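You operate a simulated robot arm through the tools that you are given. There is no shell and no other tool. Be economical: measure what you need, move in short steps, check, and stop when the job is done.

The job below is to be done with a simulated two-armed robot. You get a single attempt, and the scene is never put back.

TASK
Hold the long green tray on the right half of the blue bench steady with one hand and put the red ring tube from the top of the white table in it with the other.

Only the result counts: the job must be done as asked and must still hold three seconds after the hand-in. Knocking over, shifting, dropping, spilling or breaking anything else fails it.

THE ROBOT
Two 7-joint arms with two-finger parallel grippers on one trunk, on a base that drives. Base frame: it is fixed to the floor where the robot stands at the start and does not move with it; the origin is under the middle of the robot, x ahead of it, y to its left, z up; the surface under the hand at the start is at about z = 0.8. Readings come in m, rad, newtons and seconds.
The left shoulder is at the start at [0.07, 0.13, 1.187], the right one opposite. With the tool pointing down near the work surface each hand reaches from about 0.1 to 0.5 m from the robot's upright axis, wherever it stands, measured 20 degrees to its own side. Places, roughly: long green tray [4.25, 0, 0.75]. Payload 1.57 kg a hand.
The TCP of each hand is the grasp point between the finger pads, 0.03 m short of the fingertips. In the tool frame z runs along the fingers and y along their closing line. The gripper opens to 0.08 m. The fingers are 0.017 m wide and 0.012 m thick; the gripper's body (0.04 by 0.082 m) begins 0.08 m behind the TCP.
Orientation is told as [roll, pitch, yaw] about the base's x, y, z axes, in that order, counted from this pose: with the fingers straight down and closing along the base's y, the tool's x points along the base's -x, its y along +y and its z along -z.

THE INTERFACE
- The arms move only by the tool play_rows. It takes "left_plan", "right_plan" or both (then of equal length, played together; a hand with none holds still); each is a list of rows, each a list of 7 numbers: the shift along the tool's x, y, z in cm, then the turn, a rotation vector about the tool's x, y, z in rad, then the opening, from 0 (shut) to 1 (fully open). In form: [[x, y, z, rx, ry, rz, claw], ...]. A call has 1 to 20 rows; each row is the pose to reach, as a shift and turn from the pose commanded when the call began, along the tool's axes at that moment. Each row takes 0.2 s and may step no farther than 0.05 m and 0.15 rad from the row before; otherwise, or with a gripper value out of range, the whole call is refused. Where a pose cannot be reached the arm comes as near as it can. A force on the tool above 40 N (or 10 N above the force at the start of the call, whichever is more), or a blocked arm, ends the call early, and 0.2 s more pass. Each finger travels about 0.108 m/s and halts on what it meets, pressing with about 41 N; the grip force reading is that of the motor and also rises with nothing between the fingers. The clock runs only during rows and for 0.2 s after the last one: add rows that repeat a pose to give the fingers time. The reply holds the time, the measured pose of the TCP, the force on the tool along the base axes, the opening and the grip force, in the units named above and with some noise, with the torque about the TCP (base axes, N m) and any sound that the robot's microphone picked up, and new pictures: "views" is both (left out), scene, wrist or none (wrist: the cameras of the hands that moved).
- Cameras (640 x 400 px; columns grow to the right, rows downward): "scene" is now at [0.1316, 0.0051, 1.399]; the picture's right is [0.07, -1.00, 0.00], its down [-0.73, -0.05, -0.68] and it looks along [0.68, 0.05, -0.73] (base axes); focal length 261 px, centre (320, 200). "left" rides on the left gripper at [0.072, 0.007, -0.122] in its tool frame; the picture's right is [-0.09, 1.00, 0.00], its down [-0.84, -0.08, -0.54] and it looks along [-0.54, -0.05, 0.84] (tool axes); focal length 238 px, centre (320, 200). "right" rides on the right gripper at [0.072, -0.007, -0.122] in its tool frame; the picture's right is [0.09, 1.00, 0.00], its down [-0.84, 0.08, -0.54] and it looks along [-0.54, 0.05, 0.84] (tool axes); focal length 238 px, centre (320, 200). There is no depth. A picture from a camera that has moved, and an enlarged one, comes with that camera's place and axes in the base frame and with its lens.
- slide_trunk(by): slides the trunk up (or, below 0, down) by that many m; the arms and the scene camera ride with it, the base frame stays. It gives what a move gives, with no picture.
- roll_base(legs): drives the robot by 1 to 6 legs, each [ahead, left, turn to the left] in m, m and rad, along the robot's own axes; the way and the turn of a leg run together, so that a leg with both is an arc; at most 1.5 m and 3.142 rad a leg. The arms and the cameras ride along, it lands a little off, and it stops where it bumps. It gives what a move gives, and a new picture of the scene camera.
- pan_tilt(pan, tilt): turns the head with the scene camera to pan (to the left, within 1.501 rad either way) and tilt (down, from -0.506 to 1.204), counted from straight ahead of the robot. It gives what a move gives, and a new picture of the scene camera.
- inspect(camera, box): a new picture of the part [left, top, right, bottom] of that camera's present view, enlarged. It takes no simulated time.
- finish_job(): hands the job in; it is judged then, once.

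Go step by step. Nothing tells you exact positions but the pictures and the camera data: compare them with the known pose of the tool, close in by small moves and look again before you grip or let go. The budget is 120 turns and 260 pictures, counting those below and the enlarged ones. Unless the task says otherwise, let go and move clear before handing in, and close with one line.

The tools are called after "Request:" as a command line: name --argument value ..., lists and objects as JSON in quotes. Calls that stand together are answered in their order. play_rows: Moves the arms, as the interface text tells. Its arguments: {"type":"object","properties":{"left_plan":{"type":"array","items":{"type":"array","items":{"type":"number"}}},"right_plan":{"type":"array","items":{"type":"array","items":{"type":"number"}}},"views":{"type":"string","enum":["both","scene","wrist","none"]}},"required":[]} The other tools are called the same way: slide_trunk (by) slides the trunk up or down; roll_base (legs) drives the base; pan_tilt (pan, tilt) turns the head that bears the scene camera; inspect (camera, box) takes an enlarged picture of a part of a camera's view; finish_job () hands the job in.

At the start:

```text
time_s: 0.0
left_eef_pos: [0.1888, 0.1274, 1.1408]
left_tool_rot: [0.0, 0.0, 0.001]
left_wrist_force: [-0.2, -0.1, -0.3]
left_ft_torque: [0.0, 0.01, 0.01]
left_width: 0.0801
left_gripper_force: 0.1
right_eef_pos: [0.4051, -0.0886, 1.1406]
right_tool_rot: [0.001, 0.0, 0.0]
right_wrist_force: [-0.6, 0.0, -0.4]
right_ft_torque: [0.01, -0.02, -0.01]
right_width: 0.0801
right_gripper_force: 0.1
trunk travel left (down, up): [-0.825, 0.115]
robot x, y, heading: [-0.0002, 0.0023, 0.002]
head pan, tilt: [0.066, 0.82]
```

scene: 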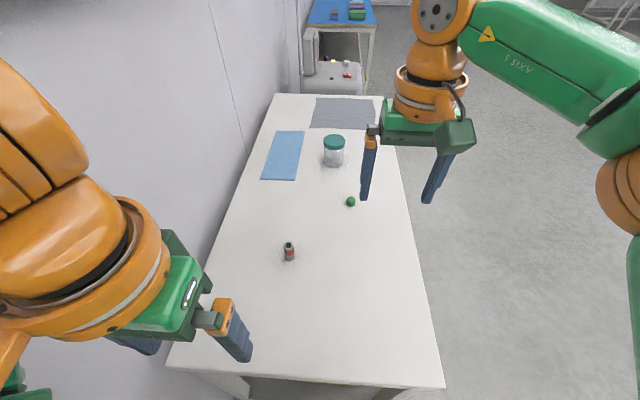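
right: 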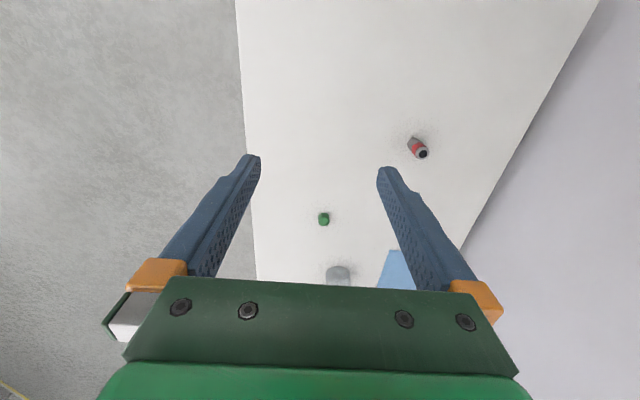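
left: 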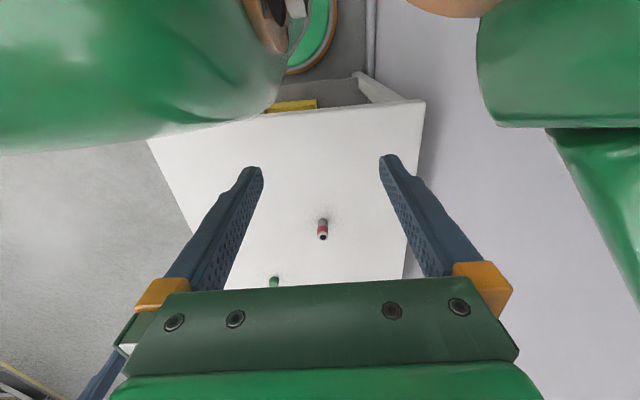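

I see the white table with a small tube bearing a red band, a green item and a jar; the blue bench is far ahead. I'll enlarge these first.

Request:
inspect --camera "scene" --box '[240, 180, 400, 280]'

Request:
inspect --camera "scene" --box '[270, 0, 430, 100]'

Request:
inspect --camera "left" --box '[240, 170, 400, 270]'

```text
4.00 times, centred on (320, 230) of scene
camera zoom: at [0.1316, 0.0051, 1.399], right [0.07, -1.0, 0.0], down [-0.73, -0.05, -0.68], along [0.68, 0.05, -0.73], focal length 1043 px, centre (320, 80)
```

zoom: 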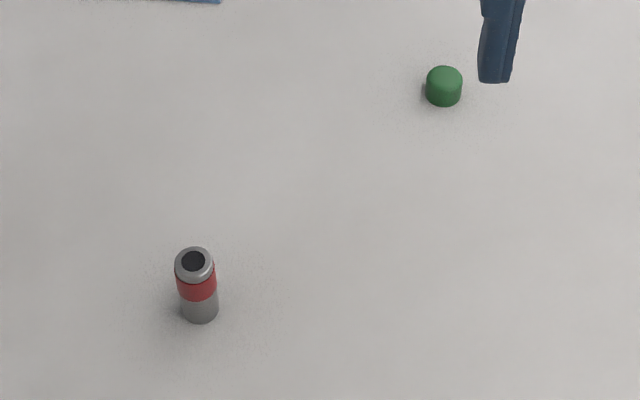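

```text
4.00 times, centred on (350, 50) of scene
camera zoom: at [0.1316, 0.0051, 1.399], right [0.07, -1.0, 0.0], down [-0.73, -0.05, -0.68], along [0.68, 0.05, -0.73], focal length 1043 px, centre (200, 800)
```

zoom: 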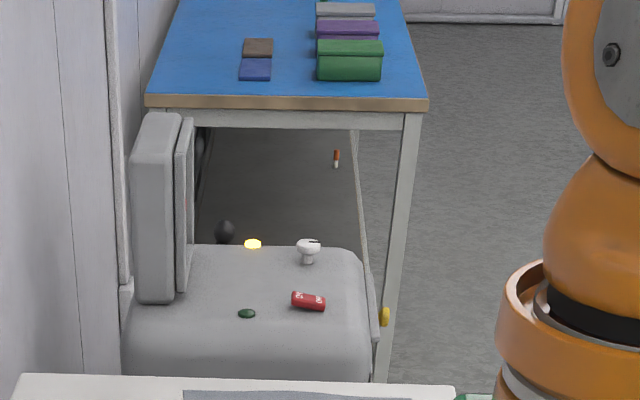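

```text
4.00 times, centred on (320, 220) of left
camera zoom: at [0.1166, 0.1351, 1.2633], right [0.09, 1.0, 0.0], down [0.84, -0.08, 0.54], along [0.54, -0.05, -0.84], focal length 953 px, centre (320, 120)
```

zoom: 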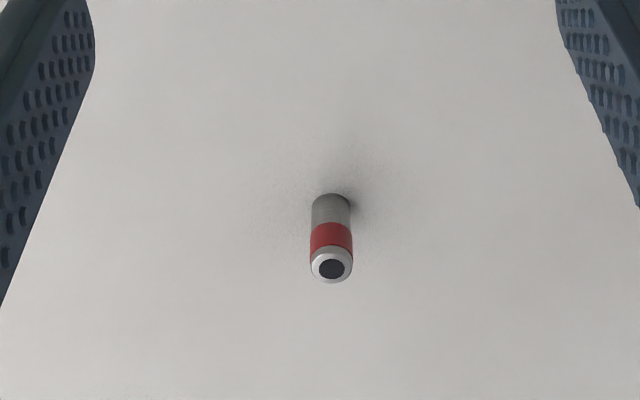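

The red-ringed tube stands upright at about (0.477, 0.109), top z ≈ 0.857. I'll bring the left hand above it, and shift the right hand outward.

Request:
play_rows --left_plan '[[-3.6, -0.2, 2.4, 0, 0, 0, 1], [-7.2, -0.45, 4.8, 0, 0, 0, 1], [-10.8, -0.7, 7.1, 0, 0, 0, 1], [-14.4, -0.9, 9.5, 0, 0, 0, 1], [-18, -1.1, 11.9, 0, 0, 0, 1], [-21.6, -1.35, 14.2, 0, 0, 0, 1], [-25.2, -1.6, 16.6, 0, 0, 0, 1], [-28.8, -1.8, 19, 0, 0, 0, 1], [-28.8, -1.8, 19, 0, 0, 0, 1]]' --right_plan '[[0, -3, 0, 0, 0, 0, 1], [0, -6, 0, 0, 0, 0, 1], [0, -9, 0, 0, 0, 0, 1], [0, -12, 0, 0, 0, 0, 1], [0, -12, 0, 0, 0, 0, 1], [0, -12, 0, 0, 0, 0, 1], [0, -12, 0, 0, 0, 0, 1], [0, -12, 0, 0, 0, 0, 1], [0, -12, 0, 0, 0, 0, 1]]'

```text
time_s: 2.0
left_eef_pos: [0.4755, 0.1071, 0.9531]
left_tool_rot: [0.0, -0.002, -0.003]
left_wrist_force: [0.1, -0.1, 0.4]
left_ft_torque: [0.02, -0.02, 0.01]
left_width: 0.08
left_gripper_force: 0.0
right_eef_pos: [0.4043, -0.207, 1.1407]
right_tool_rot: [0.0, 0.0, -0.001]
right_wrist_force: [0.4, 1.1, -0.1]
right_ft_torque: [0.01, 0.0, -0.02]
right_width: 0.0803
right_gripper_force: 0.1
trunk travel left (down, up): [-0.825, 0.115]
robot x, y, heading: [-0.0002, 0.001, 0.003]
head pan, tilt: [0.066, 0.82]
camera scene: at [0.1312, 0.0052, 1.3991], right [0.07, -1.0, 0.0], down [-0.73, -0.05, -0.68], along [0.68, 0.05, -0.73], focal length 261 px, centre (320, 200)
camera right: at [0.3334, -0.2128, 1.2624], right [-0.09, 1.0, 0.0], down [0.84, 0.08, 0.54], along [0.54, 0.05, -0.84], focal length 238 px, centre (320, 200)
camera left: at [0.4041, 0.116, 1.0755], right [0.09, 1.0, 0.0], down [0.84, -0.08, 0.54], along [0.54, -0.05, -0.84], focal length 238 px, centre (320, 200)
```

scene: 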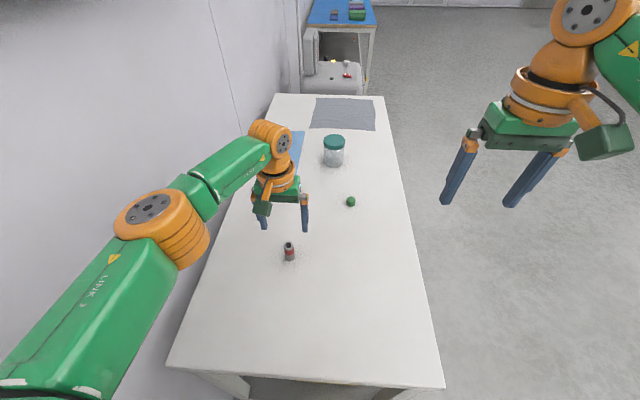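
right: 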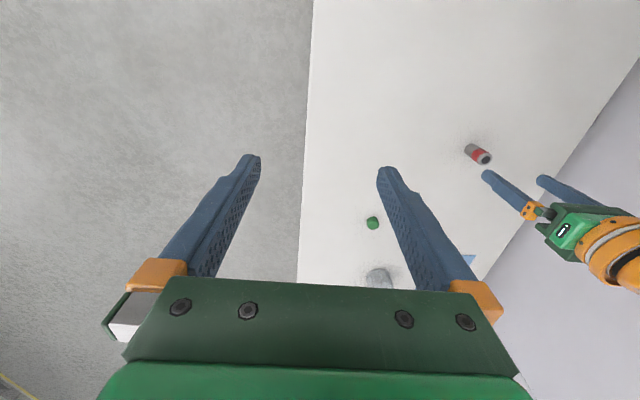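
left: 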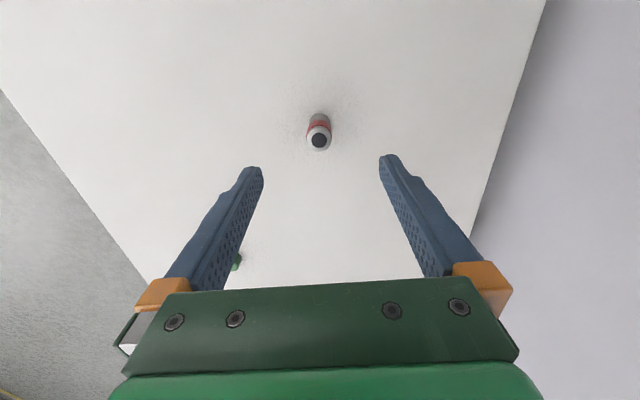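

The tube computes to (0.476, 0.109), right beneath the left hand. I'll descend to z ≈ 0.846 with fingers open and look.

Request:
play_rows --left_plan '[[0, 0.1, 4, 0, 0, 0, 1], [0, 0.1, 8, 0, 0, 0, 1], [0, 0.1, 10.8, 0, 0, 0, 1], [0, 0.1, 10.8, 0, 0, 0, 1]]' --views "wrist"

```text
time_s: 3.0
left_eef_pos: [0.4667, 0.1126, 0.8497]
left_tool_rot: [-0.002, 0.001, 0.002]
left_wrist_force: [-0.2, -0.3, -0.2]
left_ft_torque: [-0.02, 0.02, -0.01]
left_width: 0.08
left_gripper_force: 0.1
left hand out of reach, approached as far as the arm can: row 2, 3, 4
right_eef_pos: [0.4043, -0.2072, 1.1402]
right_tool_rot: [0.001, 0.0, 0.0]
right_wrist_force: [-0.2, 0.2, 0.5]
right_ft_torque: [0.03, -0.01, 0.01]
right_width: 0.0802
right_gripper_force: 0.0
trunk travel left (down, up): [-0.825, 0.115]
robot x, y, heading: [0.0006, 0.0023, 0.001]
head pan, tilt: [0.066, 0.82]
camera left: at [0.3947, 0.1203, 0.9721], right [0.09, 1.0, 0.0], down [0.84, -0.08, 0.54], along [0.54, -0.05, -0.84], focal length 238 px, centre (320, 200)
```

left: 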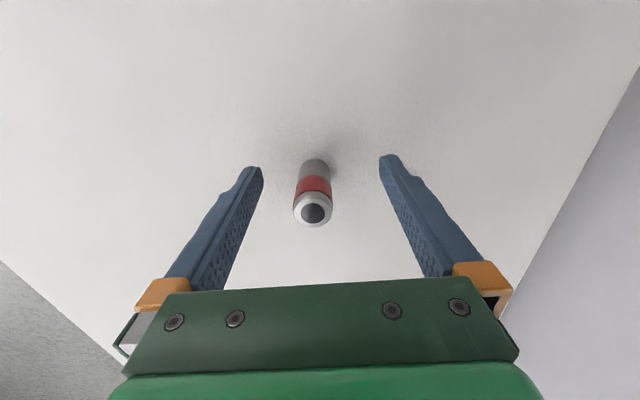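

The arm is 1 cm short at full reach. I'll raise the hand 12 cm and lower the trunk 10 cm so the shoulder is closer.

Request:
play_rows --left_plan '[[0, 0, -4, 0, 0, 0, 1], [0, 0, -8, 0, 0, 0, 1], [0, 0, -12, 0, 0, 0, 1], [0, 0, -12, 0, 0, 0, 1]]' --views "none"

Request:
slide_trunk --by -0.1

```text
time_s: 4.0
left_eef_pos: [0.4643, 0.1136, 0.9715]
left_tool_rot: [0.0, -0.001, 0.0]
left_wrist_force: [0.0, 0.7, -0.9]
left_ft_torque: [0.03, -0.02, -0.02]
left_width: 0.08
left_gripper_force: 0.1
right_eef_pos: [0.4036, -0.2062, 1.1416]
right_tool_rot: [0.0, 0.0, 0.001]
right_wrist_force: [-0.9, -0.6, 0.2]
right_ft_torque: [-0.02, 0.01, -0.02]
right_width: 0.0801
right_gripper_force: 0.0
trunk travel left (down, up): [-0.825, 0.115]
robot x, y, heading: [-0.0002, 0.0029, 0.003]
head pan, tilt: [0.066, 0.82]
```

```text
time_s: 5.3
left_eef_pos: [0.4652, 0.1128, 0.8706]
left_tool_rot: [0.001, 0.001, 0.0]
left_wrist_force: [0.6, 0.5, 0.4]
left_ft_torque: [0.02, 0.01, 0.02]
left_width: 0.08
left_gripper_force: 0.0
right_eef_pos: [0.404, -0.2082, 1.0409]
right_tool_rot: [-0.001, 0.0, 0.001]
right_wrist_force: [0.4, 0.4, 0.0]
right_ft_torque: [0.0, -0.01, 0.01]
right_width: 0.0801
right_gripper_force: 0.0
trunk travel left (down, up): [-0.725, 0.215]
robot x, y, heading: [-0.0031, 0.0007, -0.007]
head pan, tilt: [0.066, 0.82]
```

Now I'll move 1.1 cm ahead, align y, and go down to z ≈ 0.845.

Request:
play_rows --left_plan '[[-1.1, -0.4, 0, 0, 0, 0, 1], [-1.1, -0.4, 2.5, 0, 0, 0, 1], [-1.1, -0.4, 2.5, 0, 0, 0, 1]]' --views "wrist"

```text
time_s: 6.1
left_eef_pos: [0.4771, 0.1096, 0.846]
left_tool_rot: [0.0, 0.001, -0.001]
left_wrist_force: [-0.4, -0.2, -0.3]
left_ft_torque: [-0.01, -0.02, 0.0]
left_width: 0.0798
left_gripper_force: 0.1
right_eef_pos: [0.4041, -0.2073, 1.0412]
right_tool_rot: [0.0, 0.001, 0.0]
right_wrist_force: [-0.3, -0.1, -0.1]
right_ft_torque: [0.04, 0.0, -0.02]
right_width: 0.08
right_gripper_force: 0.1
trunk travel left (down, up): [-0.725, 0.215]
robot x, y, heading: [-0.0013, 0.0009, 0.002]
head pan, tilt: [0.066, 0.82]
camera left: at [0.4047, 0.1184, 0.9683], right [0.09, 1.0, 0.0], down [0.84, -0.08, 0.54], along [0.54, -0.05, -0.84], focal length 238 px, centre (320, 200)
```

left: 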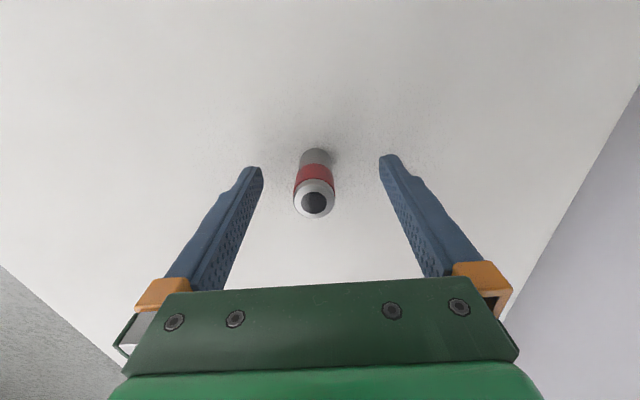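

The tube is centred between the pads (0.475, 0.109). I'll close the gripper, then lift.

Request:
play_rows --left_plan '[[0.1, 0, 0, 0, 0, 0, 0.5], [0.1, 0, 0, 0, 0, 0, 0], [0.1, 0, 0, 0, 0, 0, 0], [0.1, 0, 0, 0, 0, 0, 0]]' --views "wrist"

```text
time_s: 7.1
left_eef_pos: [0.4753, 0.109, 0.8465]
left_tool_rot: [0.001, 0.0, 0.0]
left_wrist_force: [-0.1, -0.5, 0.2]
left_ft_torque: [-0.02, -0.03, 0.0]
left_width: 0.0229
left_gripper_force: 35.4
right_eef_pos: [0.4039, -0.2066, 1.0422]
right_tool_rot: [-0.001, 0.0, -0.001]
right_wrist_force: [0.1, -0.3, 0.5]
right_ft_torque: [0.0, 0.02, 0.01]
right_width: 0.0798
right_gripper_force: 0.0
trunk travel left (down, up): [-0.725, 0.215]
robot x, y, heading: [-0.0015, 0.0017, 0.003]
head pan, tilt: [0.066, 0.82]
camera left: at [0.4032, 0.1182, 0.9681], right [0.09, 1.0, 0.0], down [0.84, -0.08, 0.54], along [0.54, -0.05, -0.84], focal length 238 px, centre (320, 200)
```

left: 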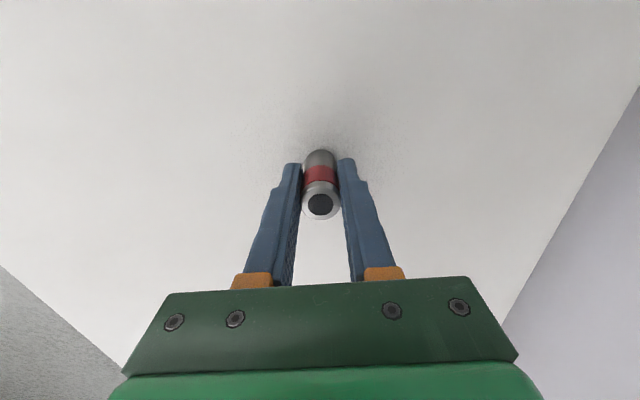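

Gripped (width 0.023). I'll lift and then retract both hands.

Request:
play_rows --left_plan '[[0, 0, -4, 0, 0, 0, 0], [0, 0, -8, 0, 0, 0, 0], [0, 0, -12, 0, 0, 0, 0], [0, 0, -16, 0, 0, 0, 0], [4, 0.5, -18, 0, 0, 0, 0], [8, 1, -20, 0, 0, 0, 0], [12, 1.5, -22, 0, 0, 0, 0], [16, 2, -24, 0, 0, 0, 0], [20, 3, -25, 0, 0, 0, 0], [23, 4, -25, 0, 0, 0, 0], [23, 4, -25, 0, 0, 0, 0]]' --right_plan '[[0, 0, 0, 0, 0, 0, 1], [0, 0, -4, 0, 0, 0, 1], [4, 0, -8, 0, 0, 0, 1], [8, 0, -8, 0, 0, 0, 1], [12, 0, -8, 0, 0, 0, 1], [16, 0, -8, 0, 0, 0, 1], [16, 0, -8, 0, 0, 0, 1], [16, 0, -8, 0, 0, 0, 1], [16, 0, -8, 0, 0, 0, 1], [16, 0, -8, 0, 0, 0, 1], [16, 0, -8, 0, 0, 0, 1]]'

```text
refused: row 3 steps farther than a row can; nothing moved
```

Request:
play_rows --left_plan '[[0, 0, -4, 0, 0, 0, 0], [0, 0, -8, 0, 0, 0, 0], [0, 0, -12, 0, 0, 0, 0], [0, 0, -16, 0, 0, 0, 0], [4, 0.5, -18, 0, 0, 0, 0], [8, 1, -20, 0, 0, 0, 0], [12, 1.5, -22, 0, 0, 0, 0], [16, 2, -24, 0, 0, 0, 0], [20, 3, -25, 0, 0, 0, 0], [23, 4, -25, 0, 0, 0, 0], [23, 4, -25, 0, 0, 0, 0]]' --right_plan '[[0, 0, 0, 0, 0, 0, 1], [0, 0, -4, 0, 0, 0, 1], [0, 0, -8, 0, 0, 0, 1], [4, 0, -8, 0, 0, 0, 1], [8, 0, -8, 0, 0, 0, 1], [12, 0, -8, 0, 0, 0, 1], [16, 0, -8, 0, 0, 0, 1], [16, 0, -8, 0, 0, 0, 1], [16, 0, -8, 0, 0, 0, 1], [16, 0, -8, 0, 0, 0, 1], [16, 0, -8, 0, 0, 0, 1]]'

Request:
pan_tilt --pan -0.3 --tilt 0.5

```text
time_s: 9.5
left_eef_pos: [0.2442, 0.1503, 1.0961]
left_tool_rot: [0.002, 0.002, 0.0]
left_wrist_force: [0.2, 0.2, -0.6]
left_ft_torque: [0.01, -0.01, 0.01]
left_width: 0.0229
left_gripper_force: 35.6
left hand out of reach, approached as far as the arm can: row 4
right_eef_pos: [0.2452, -0.21, 1.121]
right_tool_rot: [0.0, 0.0, 0.0]
right_wrist_force: [-0.2, -0.8, -0.4]
right_ft_torque: [-0.03, -0.01, -0.02]
right_width: 0.0797
right_gripper_force: 0.0
trunk travel left (down, up): [-0.725, 0.215]
robot x, y, heading: [0.0016, -0.0017, 0.001]
head pan, tilt: [0.066, 0.82]
camera scene: at [0.1324, 0.0048, 1.2989], right [0.07, -1.0, 0.0], down [-0.73, -0.05, -0.68], along [0.68, 0.05, -0.73], focal length 261 px, centre (320, 200)
camera right: at [0.1738, -0.2151, 1.2426], right [-0.09, 1.0, 0.0], down [0.84, 0.08, 0.54], along [0.54, 0.05, -0.84], focal length 238 px, centre (320, 200)
camera left: at [0.1725, 0.1576, 1.2193], right [0.09, 1.0, 0.0], down [0.84, -0.08, 0.54], along [0.54, -0.05, -0.84], focal length 238 px, centre (320, 200)
```

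scene: 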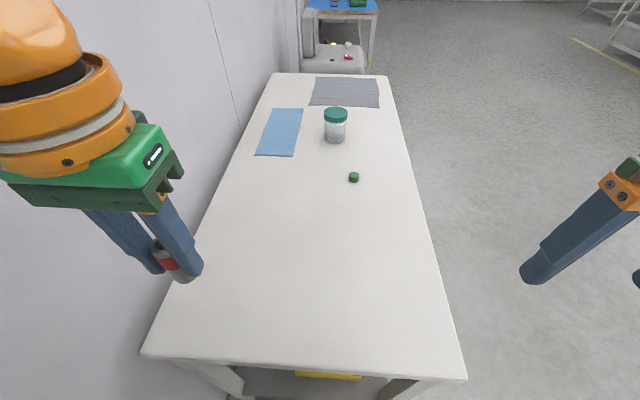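
right: 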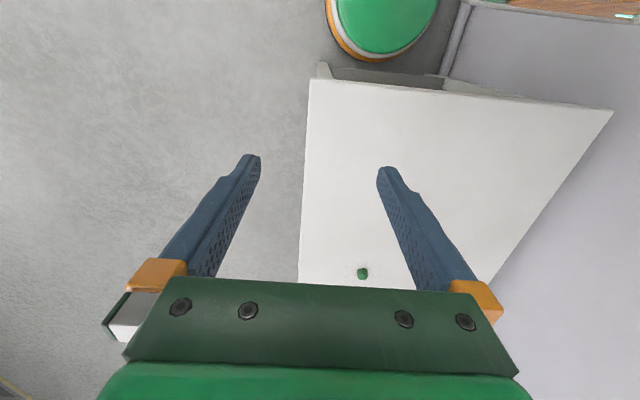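
left: 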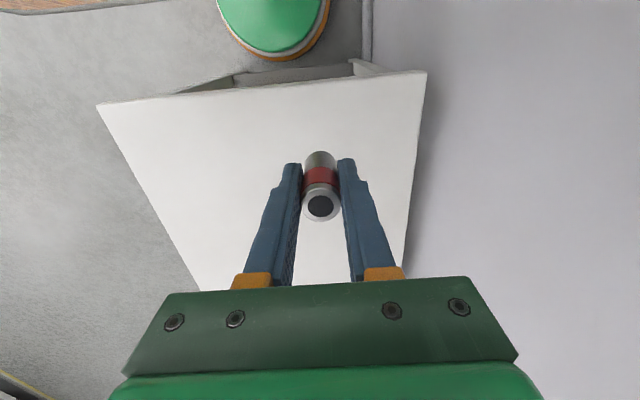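

```text
time_s: 10.4
left_eef_pos: [0.2431, 0.1493, 1.0965]
left_tool_rot: [0.0, -0.001, 0.0]
left_wrist_force: [-0.7, 0.5, -0.4]
left_ft_torque: [-0.02, 0.04, 0.0]
left_width: 0.023
left_gripper_force: 35.9
right_eef_pos: [0.2432, -0.21, 1.1226]
right_tool_rot: [0.0, 0.001, -0.001]
right_wrist_force: [-0.7, 0.1, 0.4]
right_ft_torque: [-0.01, -0.04, -0.01]
right_width: 0.0798
right_gripper_force: 0.1
trunk travel left (down, up): [-0.725, 0.215]
robot x, y, heading: [0.0016, -0.0014, 0.001]
head pan, tilt: [-0.3, 0.499]
camera scene: at [0.1389, -0.027, 1.3266], right [-0.29, -0.96, 0.0], down [-0.46, 0.14, -0.88], along [0.84, -0.26, -0.48], focal length 261 px, centre (320, 200)
```

scene: 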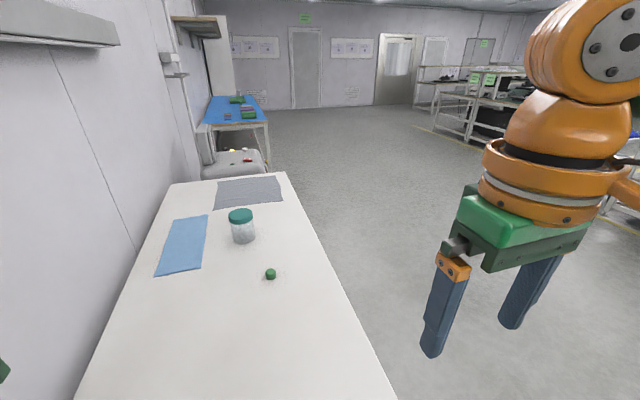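

The tube is held firmly. I'll look closely at the blue bench.

Request:
inspect --camera "scene" --box '[190, 70, 290, 180]'

Request:
inspect --camera "scene" --box '[200, 86, 270, 130]'

```text
3.64 times, centred on (240, 125) of scene
camera zoom: at [0.1389, -0.027, 1.3266], right [-0.29, -0.96, 0.0], down [-0.46, 0.14, -0.88], along [0.84, -0.26, -0.48], focal length 948 px, centre (611, 473)
```

zoom: 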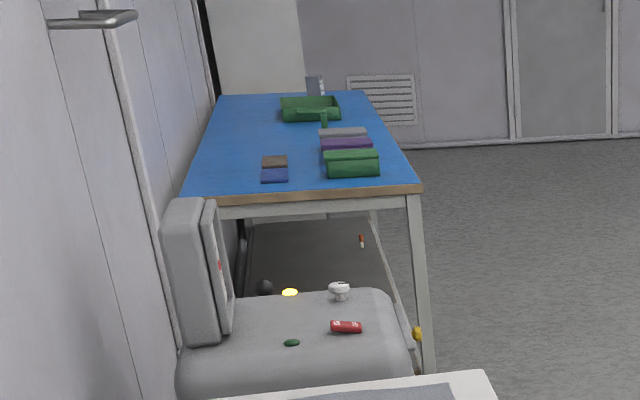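

```text
9.09 times, centred on (235, 108) of scene
camera zoom: at [0.1389, -0.027, 1.3266], right [-0.29, -0.96, 0.0], down [-0.46, 0.14, -0.88], along [0.84, -0.26, -0.48], focal length 2371 px, centre (1093, 1036)
```

zoom: 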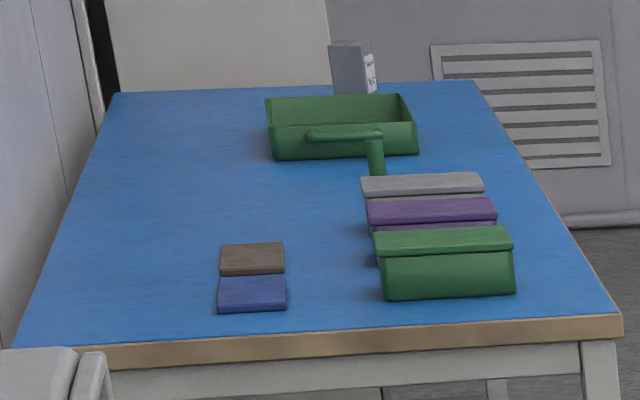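

The open green tray with the handle-like thing beside it is at the far end (x ≈ 4.25), which is the right half when seen from the aisle. A green lidded box stands on the near half. I'll drive along the aisle on the right and turn to face the bench.

Request:
roll_base --legs '[[0, -1.0, 0], [1.5, 0, 0], [1.5, 0, 0], [1.2, 0, 0], [0, 0, 1.57]]'

Request:
pan_tilt --pan 0.0 --tilt 0.6

```text
time_s: 39.1
left_eef_pos: [4.0498, -0.7151, 1.0977]
left_tool_rot: [0.001, 0.001, 1.577]
left_wrist_force: [-0.5, 0.2, -1.0]
left_ft_torque: [0.0, 0.0, 0.02]
left_width: 0.0229
left_gripper_force: 35.4
right_eef_pos: [4.4073, -0.7138, 1.1219]
right_tool_rot: [0.0, -0.001, 1.575]
right_wrist_force: [-0.3, -0.8, 0.4]
right_ft_torque: [-0.01, 0.01, 0.0]
right_width: 0.0802
right_gripper_force: 0.0
trunk travel left (down, up): [-0.725, 0.215]
robot x, y, heading: [4.1975, -0.9603, 1.573]
head pan, tilt: [-0.3, 0.499]
camera scene: at [4.2281, -0.8215, 1.3266], right [0.96, -0.29, 0.0], down [-0.14, -0.46, -0.88], along [0.26, 0.84, -0.48], focal length 261 px, centre (320, 200)
```

scene: 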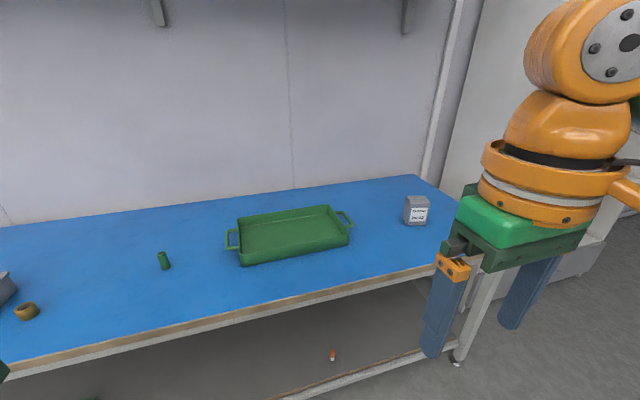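

```text
time_s: 39.9
left_eef_pos: [4.0489, -0.7154, 1.0983]
left_tool_rot: [0.001, 0.0, 1.576]
left_wrist_force: [0.0, 0.2, 0.0]
left_ft_torque: [0.03, -0.02, -0.01]
left_width: 0.0231
left_gripper_force: 35.5
right_eef_pos: [4.4082, -0.7128, 1.1211]
right_tool_rot: [-0.001, 0.0, 1.576]
right_wrist_force: [0.8, 0.1, 0.5]
right_ft_torque: [0.03, 0.06, 0.01]
right_width: 0.08
right_gripper_force: 0.0
trunk travel left (down, up): [-0.725, 0.215]
robot x, y, heading: [4.1969, -0.9636, 1.574]
head pan, tilt: [0.0, 0.6]
camera scene: at [4.2011, -0.8202, 1.3175], right [1.0, 0.0, 0.0], down [0.0, -0.56, -0.83], along [0.0, 0.83, -0.56], focal length 261 px, centre (320, 200)
```

scene: 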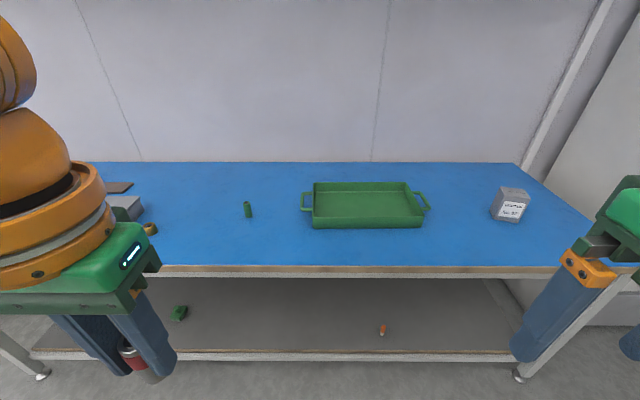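

The tray with two end handles spans x ≈ 4.17–4.54, y ≈ −0.15–0.07. I'll look straight down to see the base's clearance before moving in.

Request:
pan_tilt --pan 0.0 --tilt 1.2

```text
time_s: 40.9
left_eef_pos: [4.0508, -0.7158, 1.0975]
left_tool_rot: [0.001, 0.001, 1.575]
left_wrist_force: [-0.1, 0.5, -0.4]
left_ft_torque: [-0.02, 0.01, 0.03]
left_width: 0.0231
left_gripper_force: 35.8
right_eef_pos: [4.407, -0.714, 1.1234]
right_tool_rot: [-0.001, 0.0, 1.577]
right_wrist_force: [-0.3, 1.1, -0.4]
right_ft_torque: [0.01, -0.03, 0.01]
right_width: 0.0798
right_gripper_force: 0.0
trunk travel left (down, up): [-0.725, 0.215]
robot x, y, heading: [4.1978, -0.9582, 1.577]
head pan, tilt: [0.0, 1.201]
camera scene: at [4.2012, -0.8525, 1.273], right [1.0, 0.01, 0.0], down [0.01, -0.93, -0.36], along [0.0, 0.36, -0.93], focal length 261 px, centre (320, 200)
```

scene: 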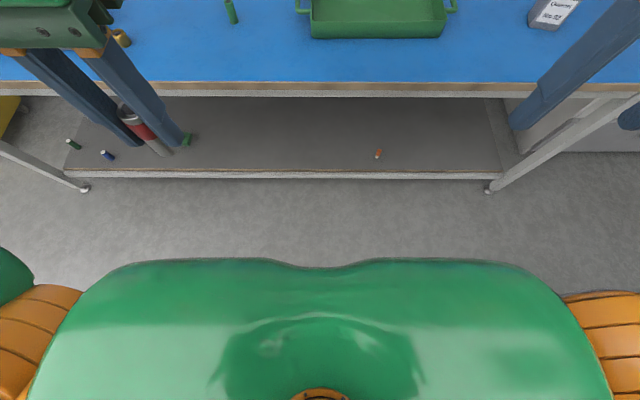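

The chest hides the base, so I'll approach carefully, to the clearance used at the white table at most.

Request:
roll_base --legs '[[0, -0.18, 0], [0.35, 0, 0]]'

Request:
pan_tilt --pan 0.0 --tilt 0.85

```text
time_s: 44.2
left_eef_pos: [4.2263, -0.3699, 1.0982]
left_tool_rot: [0.0, -0.002, 1.576]
left_wrist_force: [-0.1, -0.3, -1.0]
left_ft_torque: [0.03, -0.01, 0.0]
left_width: 0.0231
left_gripper_force: 35.7
right_eef_pos: [4.585, -0.3687, 1.1225]
right_tool_rot: [-0.001, -0.003, 1.576]
right_wrist_force: [0.2, 1.1, 0.0]
right_ft_torque: [0.0, 0.02, 0.01]
right_width: 0.0799
right_gripper_force: 0.0
trunk travel left (down, up): [-0.725, 0.215]
robot x, y, heading: [4.3764, -0.616, 1.577]
head pan, tilt: [0.0, 1.201]
camera scene: at [4.3782, -0.5078, 1.2731], right [1.0, 0.01, 0.0], down [0.01, -0.93, -0.36], along [0.0, 0.36, -0.93], focal length 261 px, centre (320, 200)
```

scene: 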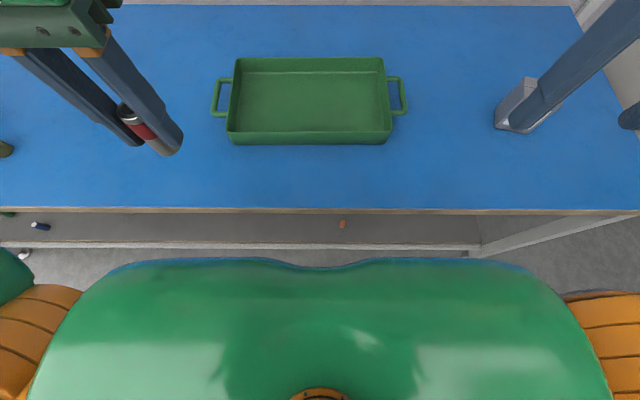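

```text
time_s: 45.0
left_eef_pos: [4.2267, -0.3682, 1.0971]
left_tool_rot: [0.0, -0.001, 1.578]
left_wrist_force: [0.5, -0.1, -1.6]
left_ft_torque: [0.03, 0.01, -0.02]
left_width: 0.0231
left_gripper_force: 35.3
right_eef_pos: [4.5849, -0.3677, 1.1208]
right_tool_rot: [0.001, 0.0, 1.575]
right_wrist_force: [-0.6, 0.2, 0.0]
right_ft_torque: [0.0, 0.01, 0.0]
right_width: 0.08
right_gripper_force: 0.0
trunk travel left (down, up): [-0.725, 0.215]
robot x, y, heading: [4.3766, -0.6113, 1.582]
head pan, tilt: [0.0, 0.85]
camera scene: at [4.3781, -0.4837, 1.2965], right [1.0, 0.01, 0.0], down [0.0, -0.75, -0.66], along [0.0, 0.66, -0.75], focal length 261 px, centre (320, 200)
```

scene: 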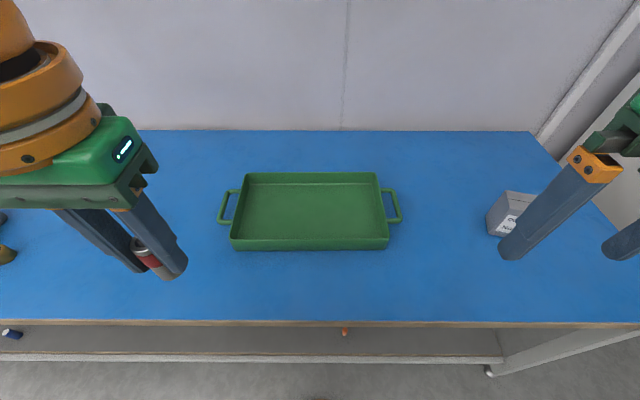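

Tray: walls at x ≈ 4.175–4.543, y ≈ −0.165–0.052, bench z ≈ 0.755. I'll come 6 cm nearer so both hands can reach, and lower the trunk a bit.

Request:
roll_base --legs '[[0.06, 0, 0]]'

Request:
slide_trunk --by -0.05

```text
time_s: 46.0
left_eef_pos: [4.2264, -0.316, 1.0985]
left_tool_rot: [0.001, -0.006, 1.578]
left_wrist_force: [-1.2, 0.1, -0.9]
left_ft_torque: [0.0, -0.01, 0.0]
left_width: 0.0229
left_gripper_force: 35.6
right_eef_pos: [4.5849, -0.3148, 1.1232]
right_tool_rot: [0.001, -0.006, 1.577]
right_wrist_force: [0.4, 0.0, 0.8]
right_ft_torque: [0.08, 0.0, 0.02]
right_width: 0.0797
right_gripper_force: 0.0
trunk travel left (down, up): [-0.725, 0.215]
robot x, y, heading: [4.3745, -0.5548, 1.577]
head pan, tilt: [0.0, 0.85]
camera scene: at [4.3776, -0.4317, 1.2973], right [1.0, 0.01, 0.0], down [0.0, -0.75, -0.66], along [0.0, 0.66, -0.75], focal length 261 px, centre (320, 200)
```

scene: 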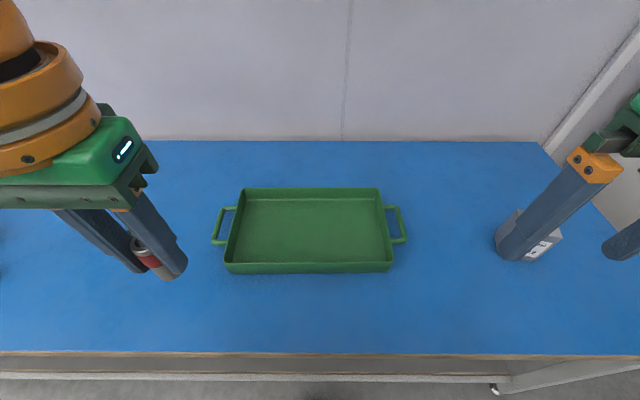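

```text
time_s: 46.9
left_eef_pos: [4.2253, -0.31, 1.0478]
left_tool_rot: [0.0, 0.001, 1.577]
left_wrist_force: [0.6, 0.8, -0.7]
left_ft_torque: [0.0, 0.02, 0.0]
left_width: 0.0229
left_gripper_force: 35.2
right_eef_pos: [4.5826, -0.3086, 1.0719]
right_tool_rot: [0.0, -0.002, 1.577]
right_wrist_force: [-0.8, 0.1, -0.6]
right_ft_torque: [0.03, 0.02, 0.0]
right_width: 0.0802
right_gripper_force: 0.1
trunk travel left (down, up): [-0.675, 0.265]
robot x, y, heading: [4.3782, -0.5528, 1.574]
head pan, tilt: [0.0, 0.85]
```

Now the right hand goes above the tray's right wall near its front corner.

Request:
play_rows --right_plan '[[-4, 1, 2, 0, 0, 0, 1], [-8, 2, 5, 0, 0, 0, 1], [-12, 3, 8, 0, 0, 0, 1], [-15.5, 3.7, 11.5, 0, 0, 0, 1], [-18, 4.3, 15, 0, 0, 0, 1], [-18.7, 4.3, 17, 0, 0, 0, 1], [-18.7, 4.3, 17, 0, 0, 0, 1]]'

```text
refused: row 2 steps farther than a row can; nothing moved
```

Request:
play_rows --right_plan '[[-3.5, 0.8, 2, 0, 0, 0, 1], [-7, 1.6, 4.5, 0, 0, 0, 1], [-10.5, 2.4, 7, 0, 0, 0, 1], [-13.7, 3.2, 10, 0, 0, 0, 1], [-16.5, 3.9, 13.5, 0, 0, 0, 1], [-18.7, 4.3, 17, 0, 0, 0, 1], [-18.7, 4.3, 17, 0, 0, 0, 1]]'

```text
time_s: 48.5
left_eef_pos: [4.2265, -0.3102, 1.046]
left_tool_rot: [-0.001, 0.0, 1.579]
left_wrist_force: [-0.4, -0.4, -0.1]
left_ft_torque: [-0.01, 0.01, 0.0]
left_width: 0.0233
left_gripper_force: 35.6
right_eef_pos: [4.5383, -0.1223, 0.8992]
right_tool_rot: [0.0, 0.0, 1.577]
right_wrist_force: [0.0, 0.0, 0.8]
right_ft_torque: [0.02, -0.03, 0.03]
right_width: 0.0798
right_gripper_force: 0.0
trunk travel left (down, up): [-0.675, 0.265]
robot x, y, heading: [4.3767, -0.5568, 1.573]
head pan, tilt: [0.0, 0.85]
camera scene: at [4.3777, -0.4262, 1.2467], right [1.0, 0.01, 0.0], down [0.0, -0.75, -0.66], along [0.0, 0.66, -0.75], focal length 261 px, centre (320, 200)
camera right: at [4.5469, -0.1936, 1.0195], right [-1.0, -0.1, 0.0], down [-0.08, 0.84, 0.54], along [-0.05, 0.54, -0.84], focal length 238 px, centre (320, 200)
```

scene: 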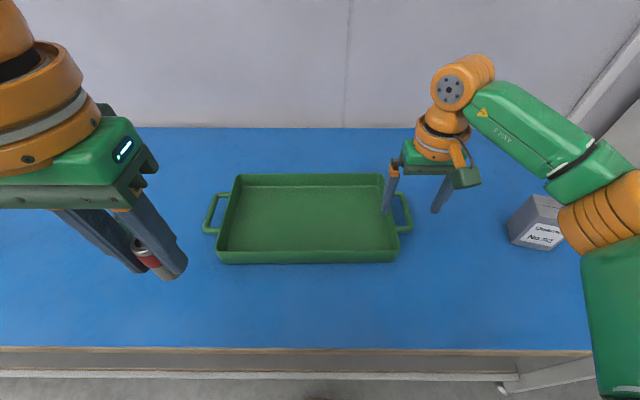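
right: 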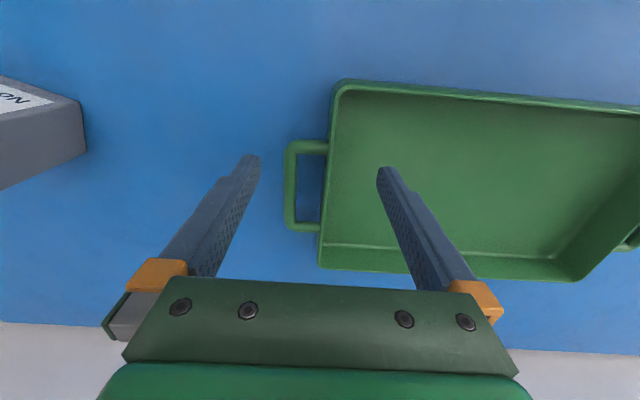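

The handle occupies y −0.11 to −0.006 on the right wall, so I'll grip the wall at y ≈ −0.14, x ≈ 4.528. First to z ≈ 0.84 and check.

Request:
play_rows --right_plan '[[1.8, 1.0, 2, 0, 0, 0, 1], [1.8, 1.0, 6, 0, 0, 0, 1], [1.8, 1.0, 6, 0, 0, 0, 1]]'

```text
time_s: 49.3
left_eef_pos: [4.2244, -0.3112, 1.0467]
left_tool_rot: [-0.002, 0.0, 1.578]
left_wrist_force: [0.4, 1.1, -0.2]
left_ft_torque: [0.01, 0.0, 0.0]
left_width: 0.0232
left_gripper_force: 35.4
right_eef_pos: [4.5292, -0.1418, 0.84]
right_tool_rot: [0.0, 0.0, 1.578]
right_wrist_force: [1.3, 0.2, 0.0]
right_ft_torque: [0.0, 0.01, 0.0]
right_width: 0.0798
right_gripper_force: 0.0
trunk travel left (down, up): [-0.675, 0.265]
robot x, y, heading: [4.3773, -0.551, 1.576]
head pan, tilt: [0.0, 0.85]
camera scene: at [4.3774, -0.4259, 1.2466], right [1.0, 0.01, 0.0], down [0.01, -0.75, -0.66], along [0.0, 0.66, -0.75], focal length 261 px, centre (320, 200)
camera right: at [4.5375, -0.2127, 0.9612], right [-1.0, -0.1, 0.0], down [-0.08, 0.84, 0.54], along [-0.05, 0.54, -0.84], focal length 238 px, centre (320, 200)
```

scene: 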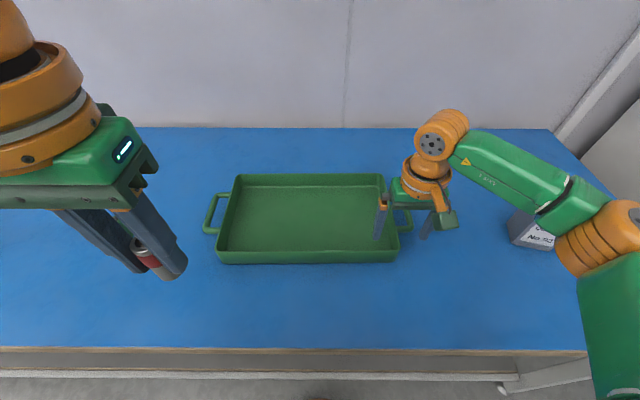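
right: 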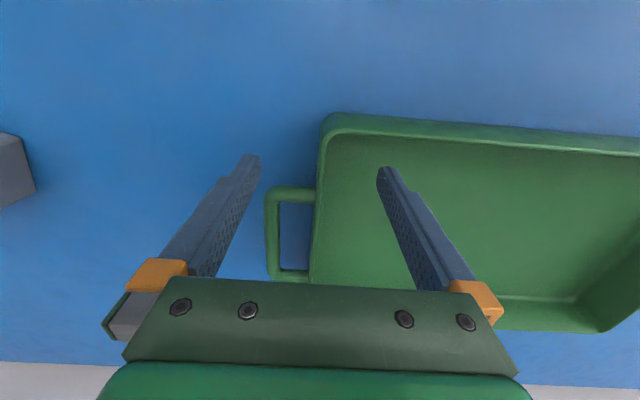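

The wall lies centred between the fingers and clear of the handle. I'll descend 3.6 cm and close on the wall.

Request:
play_rows --right_plan '[[0, 0.3, 2, 0, 0, 0, 1], [0, 0.3, 3.6, 0, 0, 0, 1], [0, 0.3, 3.6, 0, 0, 0, 1]]'

```text
time_s: 50.1
left_eef_pos: [4.2265, -0.3124, 1.0462]
left_tool_rot: [-0.001, 0.001, 1.578]
left_wrist_force: [0.3, -0.4, 0.1]
left_ft_torque: [-0.02, -0.01, -0.01]
left_width: 0.0232
left_gripper_force: 35.7
right_eef_pos: [4.5257, -0.1416, 0.805]
right_tool_rot: [-0.001, 0.0, 1.578]
right_wrist_force: [-0.4, -0.3, 0.1]
right_ft_torque: [-0.03, 0.0, 0.01]
right_width: 0.0801
right_gripper_force: 0.0
trunk travel left (down, up): [-0.675, 0.265]
robot x, y, heading: [4.3792, -0.5546, 1.575]
head pan, tilt: [0.0, 0.85]
camera scene: at [4.3776, -0.4258, 1.2466], right [1.0, 0.01, 0.0], down [0.0, -0.75, -0.66], along [0.0, 0.66, -0.75], focal length 261 px, centre (320, 200)
camera right: at [4.5348, -0.2125, 0.9261], right [-1.0, -0.1, 0.0], down [-0.08, 0.84, 0.54], along [-0.05, 0.54, -0.84], focal length 238 px, centre (320, 200)
```

scene: 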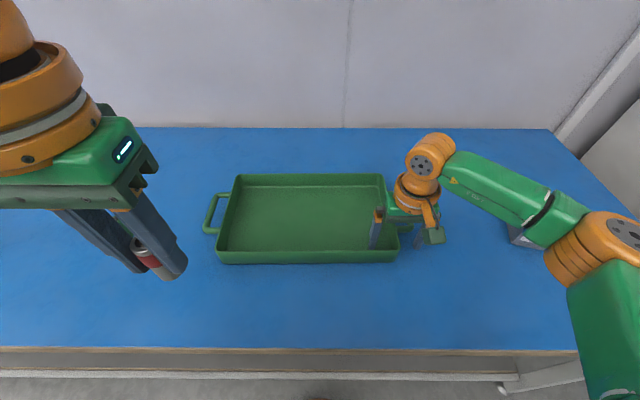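
right: 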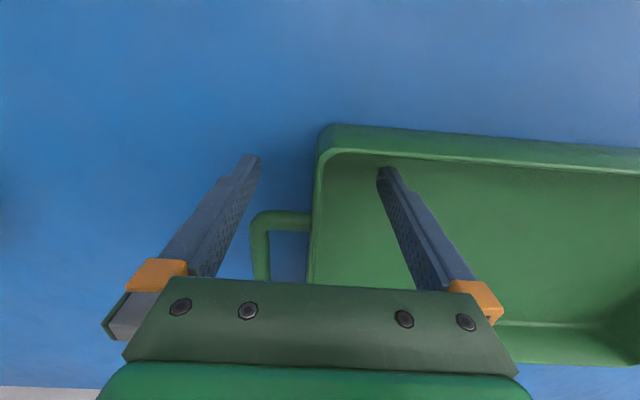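

The wall is about 4 mm toward +x from the finger centre; I'll correct that and close.

Request:
play_rows --right_plan '[[0, -0.4, 0, 0, 0, 0, 1], [0, -0.4, 0, 0, 0, 0, 0.6], [0, -0.4, 0, 0, 0, 0, 0.3], [0, -0.4, 0, 0, 0, 0, 0], [0, -0.4, 0, 0, 0, 0, 0], [0, -0.4, 0, 0, 0, 0, 0]]'

```text
time_s: 51.5
left_eef_pos: [4.2256, -0.3097, 1.0466]
left_tool_rot: [-0.001, 0.0, 1.577]
left_wrist_force: [0.6, 0.0, -0.8]
left_ft_torque: [0.0, -0.01, -0.05]
left_width: 0.0232
left_gripper_force: 35.1
right_eef_pos: [4.5291, -0.1409, 0.8046]
right_tool_rot: [-0.001, 0.0, 1.578]
right_wrist_force: [-1.0, 1.2, -0.2]
right_ft_torque: [0.12, 0.05, 0.44]
right_width: 0.004
right_gripper_force: 24.2
trunk travel left (down, up): [-0.675, 0.265]
robot x, y, heading: [4.3787, -0.5524, 1.576]
head pan, tilt: [0.0, 0.85]
camera scene: at [4.3773, -0.4257, 1.2466], right [1.0, 0.01, 0.0], down [0.01, -0.75, -0.66], along [0.0, 0.66, -0.75], focal length 261 px, centre (320, 200)
camera right: at [4.5385, -0.2119, 0.9264], right [-1.0, -0.1, 0.0], down [-0.08, 0.84, 0.54], along [-0.05, 0.54, -0.84], focal length 238 px, centre (320, 200)
```

scene: 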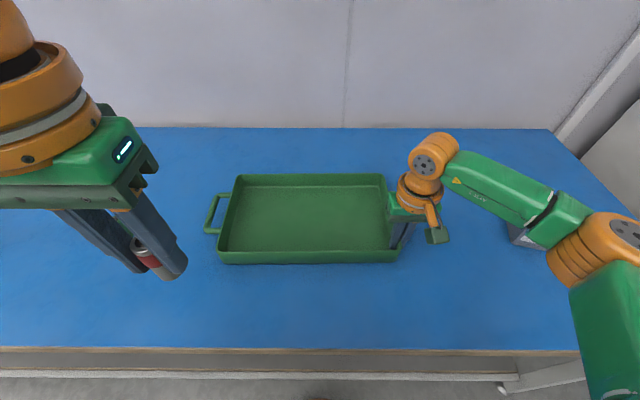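
right: 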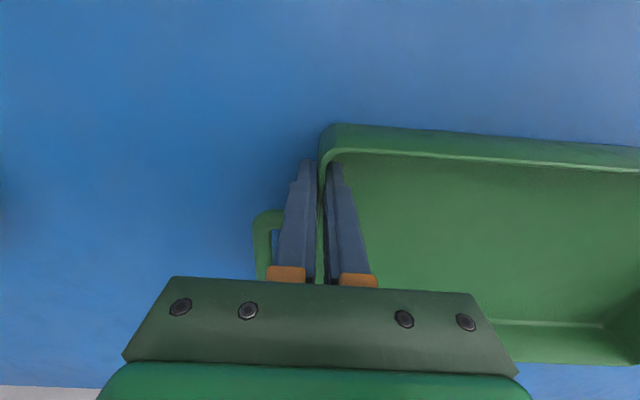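

The right hand firmly holds the tray's right wall (width 4 mm). Now the left hand carries the tube above the tray at about (4.26, −0.09).

Request:
play_rows --left_plan '[[-4, -0.6, 0, 0, 0, 0, 0], [-8, -1.2, 1, 0, 0, 0, 0], [-12, -1.9, 3, 0, 0, 0, 0], [-16, -2.5, 5.5, 0, 0, 0, 0], [-19.5, -3.2, 8.5, 0, 0, 0, 0], [-22, -3.5, 12, 0, 0, 0, 0], [-22, -3.5, 14, 0, 0, 0, 0], [-22, -3.5, 14, 0, 0, 0, 0]]'

```text
time_s: 53.3
left_eef_pos: [4.2576, -0.0884, 0.9071]
left_tool_rot: [-0.001, 0.0, 1.577]
left_wrist_force: [-0.5, 0.6, -0.7]
left_ft_torque: [-0.03, 0.0, 0.01]
left_width: 0.0232
left_gripper_force: 35.9
right_eef_pos: [4.5301, -0.1397, 0.8052]
right_tool_rot: [0.001, -0.001, 1.577]
right_wrist_force: [0.4, 0.2, 2.0]
right_ft_torque: [-0.39, 0.01, 0.43]
right_width: 0.0037
right_gripper_force: 24.9
trunk travel left (down, up): [-0.675, 0.265]
robot x, y, heading: [4.3776, -0.5541, 1.576]
head pan, tilt: [0.0, 0.85]
camera scene: at [4.3778, -0.4258, 1.2466], right [1.0, 0.01, 0.0], down [0.0, -0.75, -0.66], along [0.0, 0.66, -0.75], focal length 261 px, centre (320, 200)
camera left: at [4.2513, -0.1595, 1.0292], right [-1.0, 0.09, 0.0], down [0.07, 0.84, 0.54], along [0.05, 0.54, -0.84], focal length 238 px, centre (320, 200)
```

scene: 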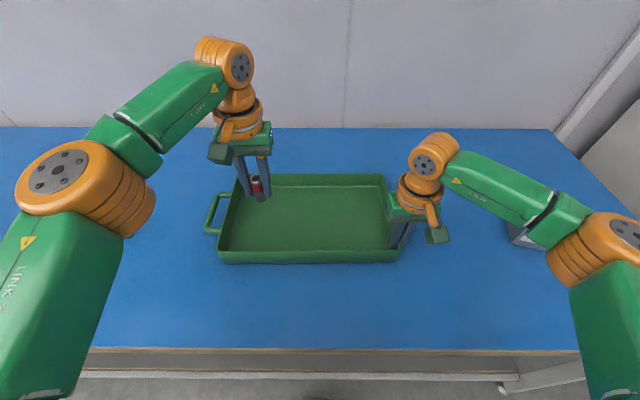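
left: 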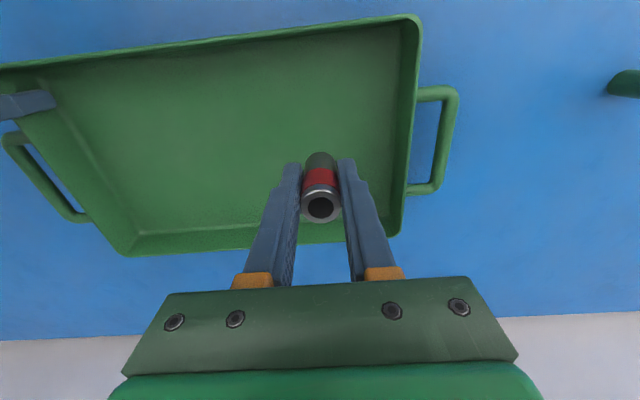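

The tube is inside the tray outline. I'll shift 3 cm further toward its middle and lower to just above the floor.

Request:
play_rows --left_plan '[[0, -3, 0, 0, 0, 0, 0], [0, -3, 4, 0, 0, 0, 0], [0, -3, 7, 0, 0, 0, 0], [0, -3, 8.5, 0, 0, 0, 0], [0, -3, 8.5, 0, 0, 0, 0]]'

```text
time_s: 54.5
left_eef_pos: [4.2891, -0.0884, 0.8217]
left_tool_rot: [-0.001, -0.001, 1.576]
left_wrist_force: [0.3, 0.1, -1.0]
left_ft_torque: [0.04, -0.04, 0.02]
left_width: 0.0232
left_gripper_force: 35.8
right_eef_pos: [4.5319, -0.1408, 0.8059]
right_tool_rot: [0.001, 0.0, 1.579]
right_wrist_force: [0.9, -1.7, 0.9]
right_ft_torque: [0.14, -0.06, 0.18]
right_width: 0.0039
right_gripper_force: 24.1
trunk travel left (down, up): [-0.675, 0.265]
robot x, y, heading: [4.3808, -0.5491, 1.578]
head pan, tilt: [0.0, 0.85]
camera scene: at [4.3781, -0.426, 1.2467], right [1.0, 0.01, 0.0], down [0.0, -0.75, -0.66], along [0.0, 0.66, -0.75], focal length 261 px, centre (320, 200)
camera left: at [4.2824, -0.16, 0.9443], right [-1.0, 0.09, 0.0], down [0.07, 0.84, 0.54], along [0.05, 0.54, -0.84], focal length 238 px, centre (320, 200)
```

scene: 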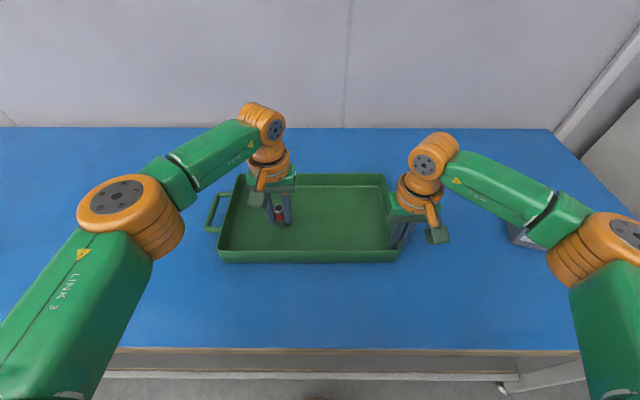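
left: 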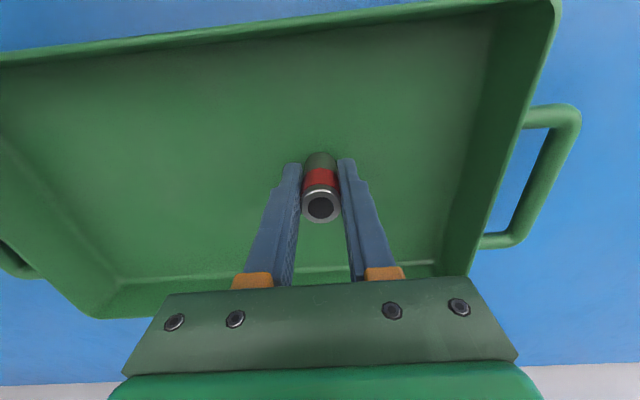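

Expected contact is near TCP z ≈ 0.805. I'll lower in 3–4 mm steps, watching the force.

Request:
play_rows --left_plan '[[0, 0, 0.5, 0, 0, 0, 0], [0, 0, 0.9, 0, 0, 0, 0], [0, 0, 1.2, 0, 0, 0, 0], [0, 0, 1.2, 0, 0, 0, 0]]' --views "none"

```text
time_s: 55.5
left_eef_pos: [4.2898, -0.0916, 0.8097]
left_tool_rot: [-0.001, -0.002, 1.578]
left_wrist_force: [-1.0, -1.3, 11.7]
left_ft_torque: [0.03, 0.06, 0.0]
left_width: 0.0231
left_gripper_force: 35.8
right_eef_pos: [4.5298, -0.1412, 0.8059]
right_tool_rot: [0.001, 0.0, 1.577]
right_wrist_force: [-0.7, 1.7, -1.4]
right_ft_torque: [0.03, -0.12, 0.07]
right_width: 0.0038
right_gripper_force: 24.7
trunk travel left (down, up): [-0.675, 0.265]
robot x, y, heading: [4.3776, -0.5516, 1.576]
head pan, tilt: [0.0, 0.85]
```

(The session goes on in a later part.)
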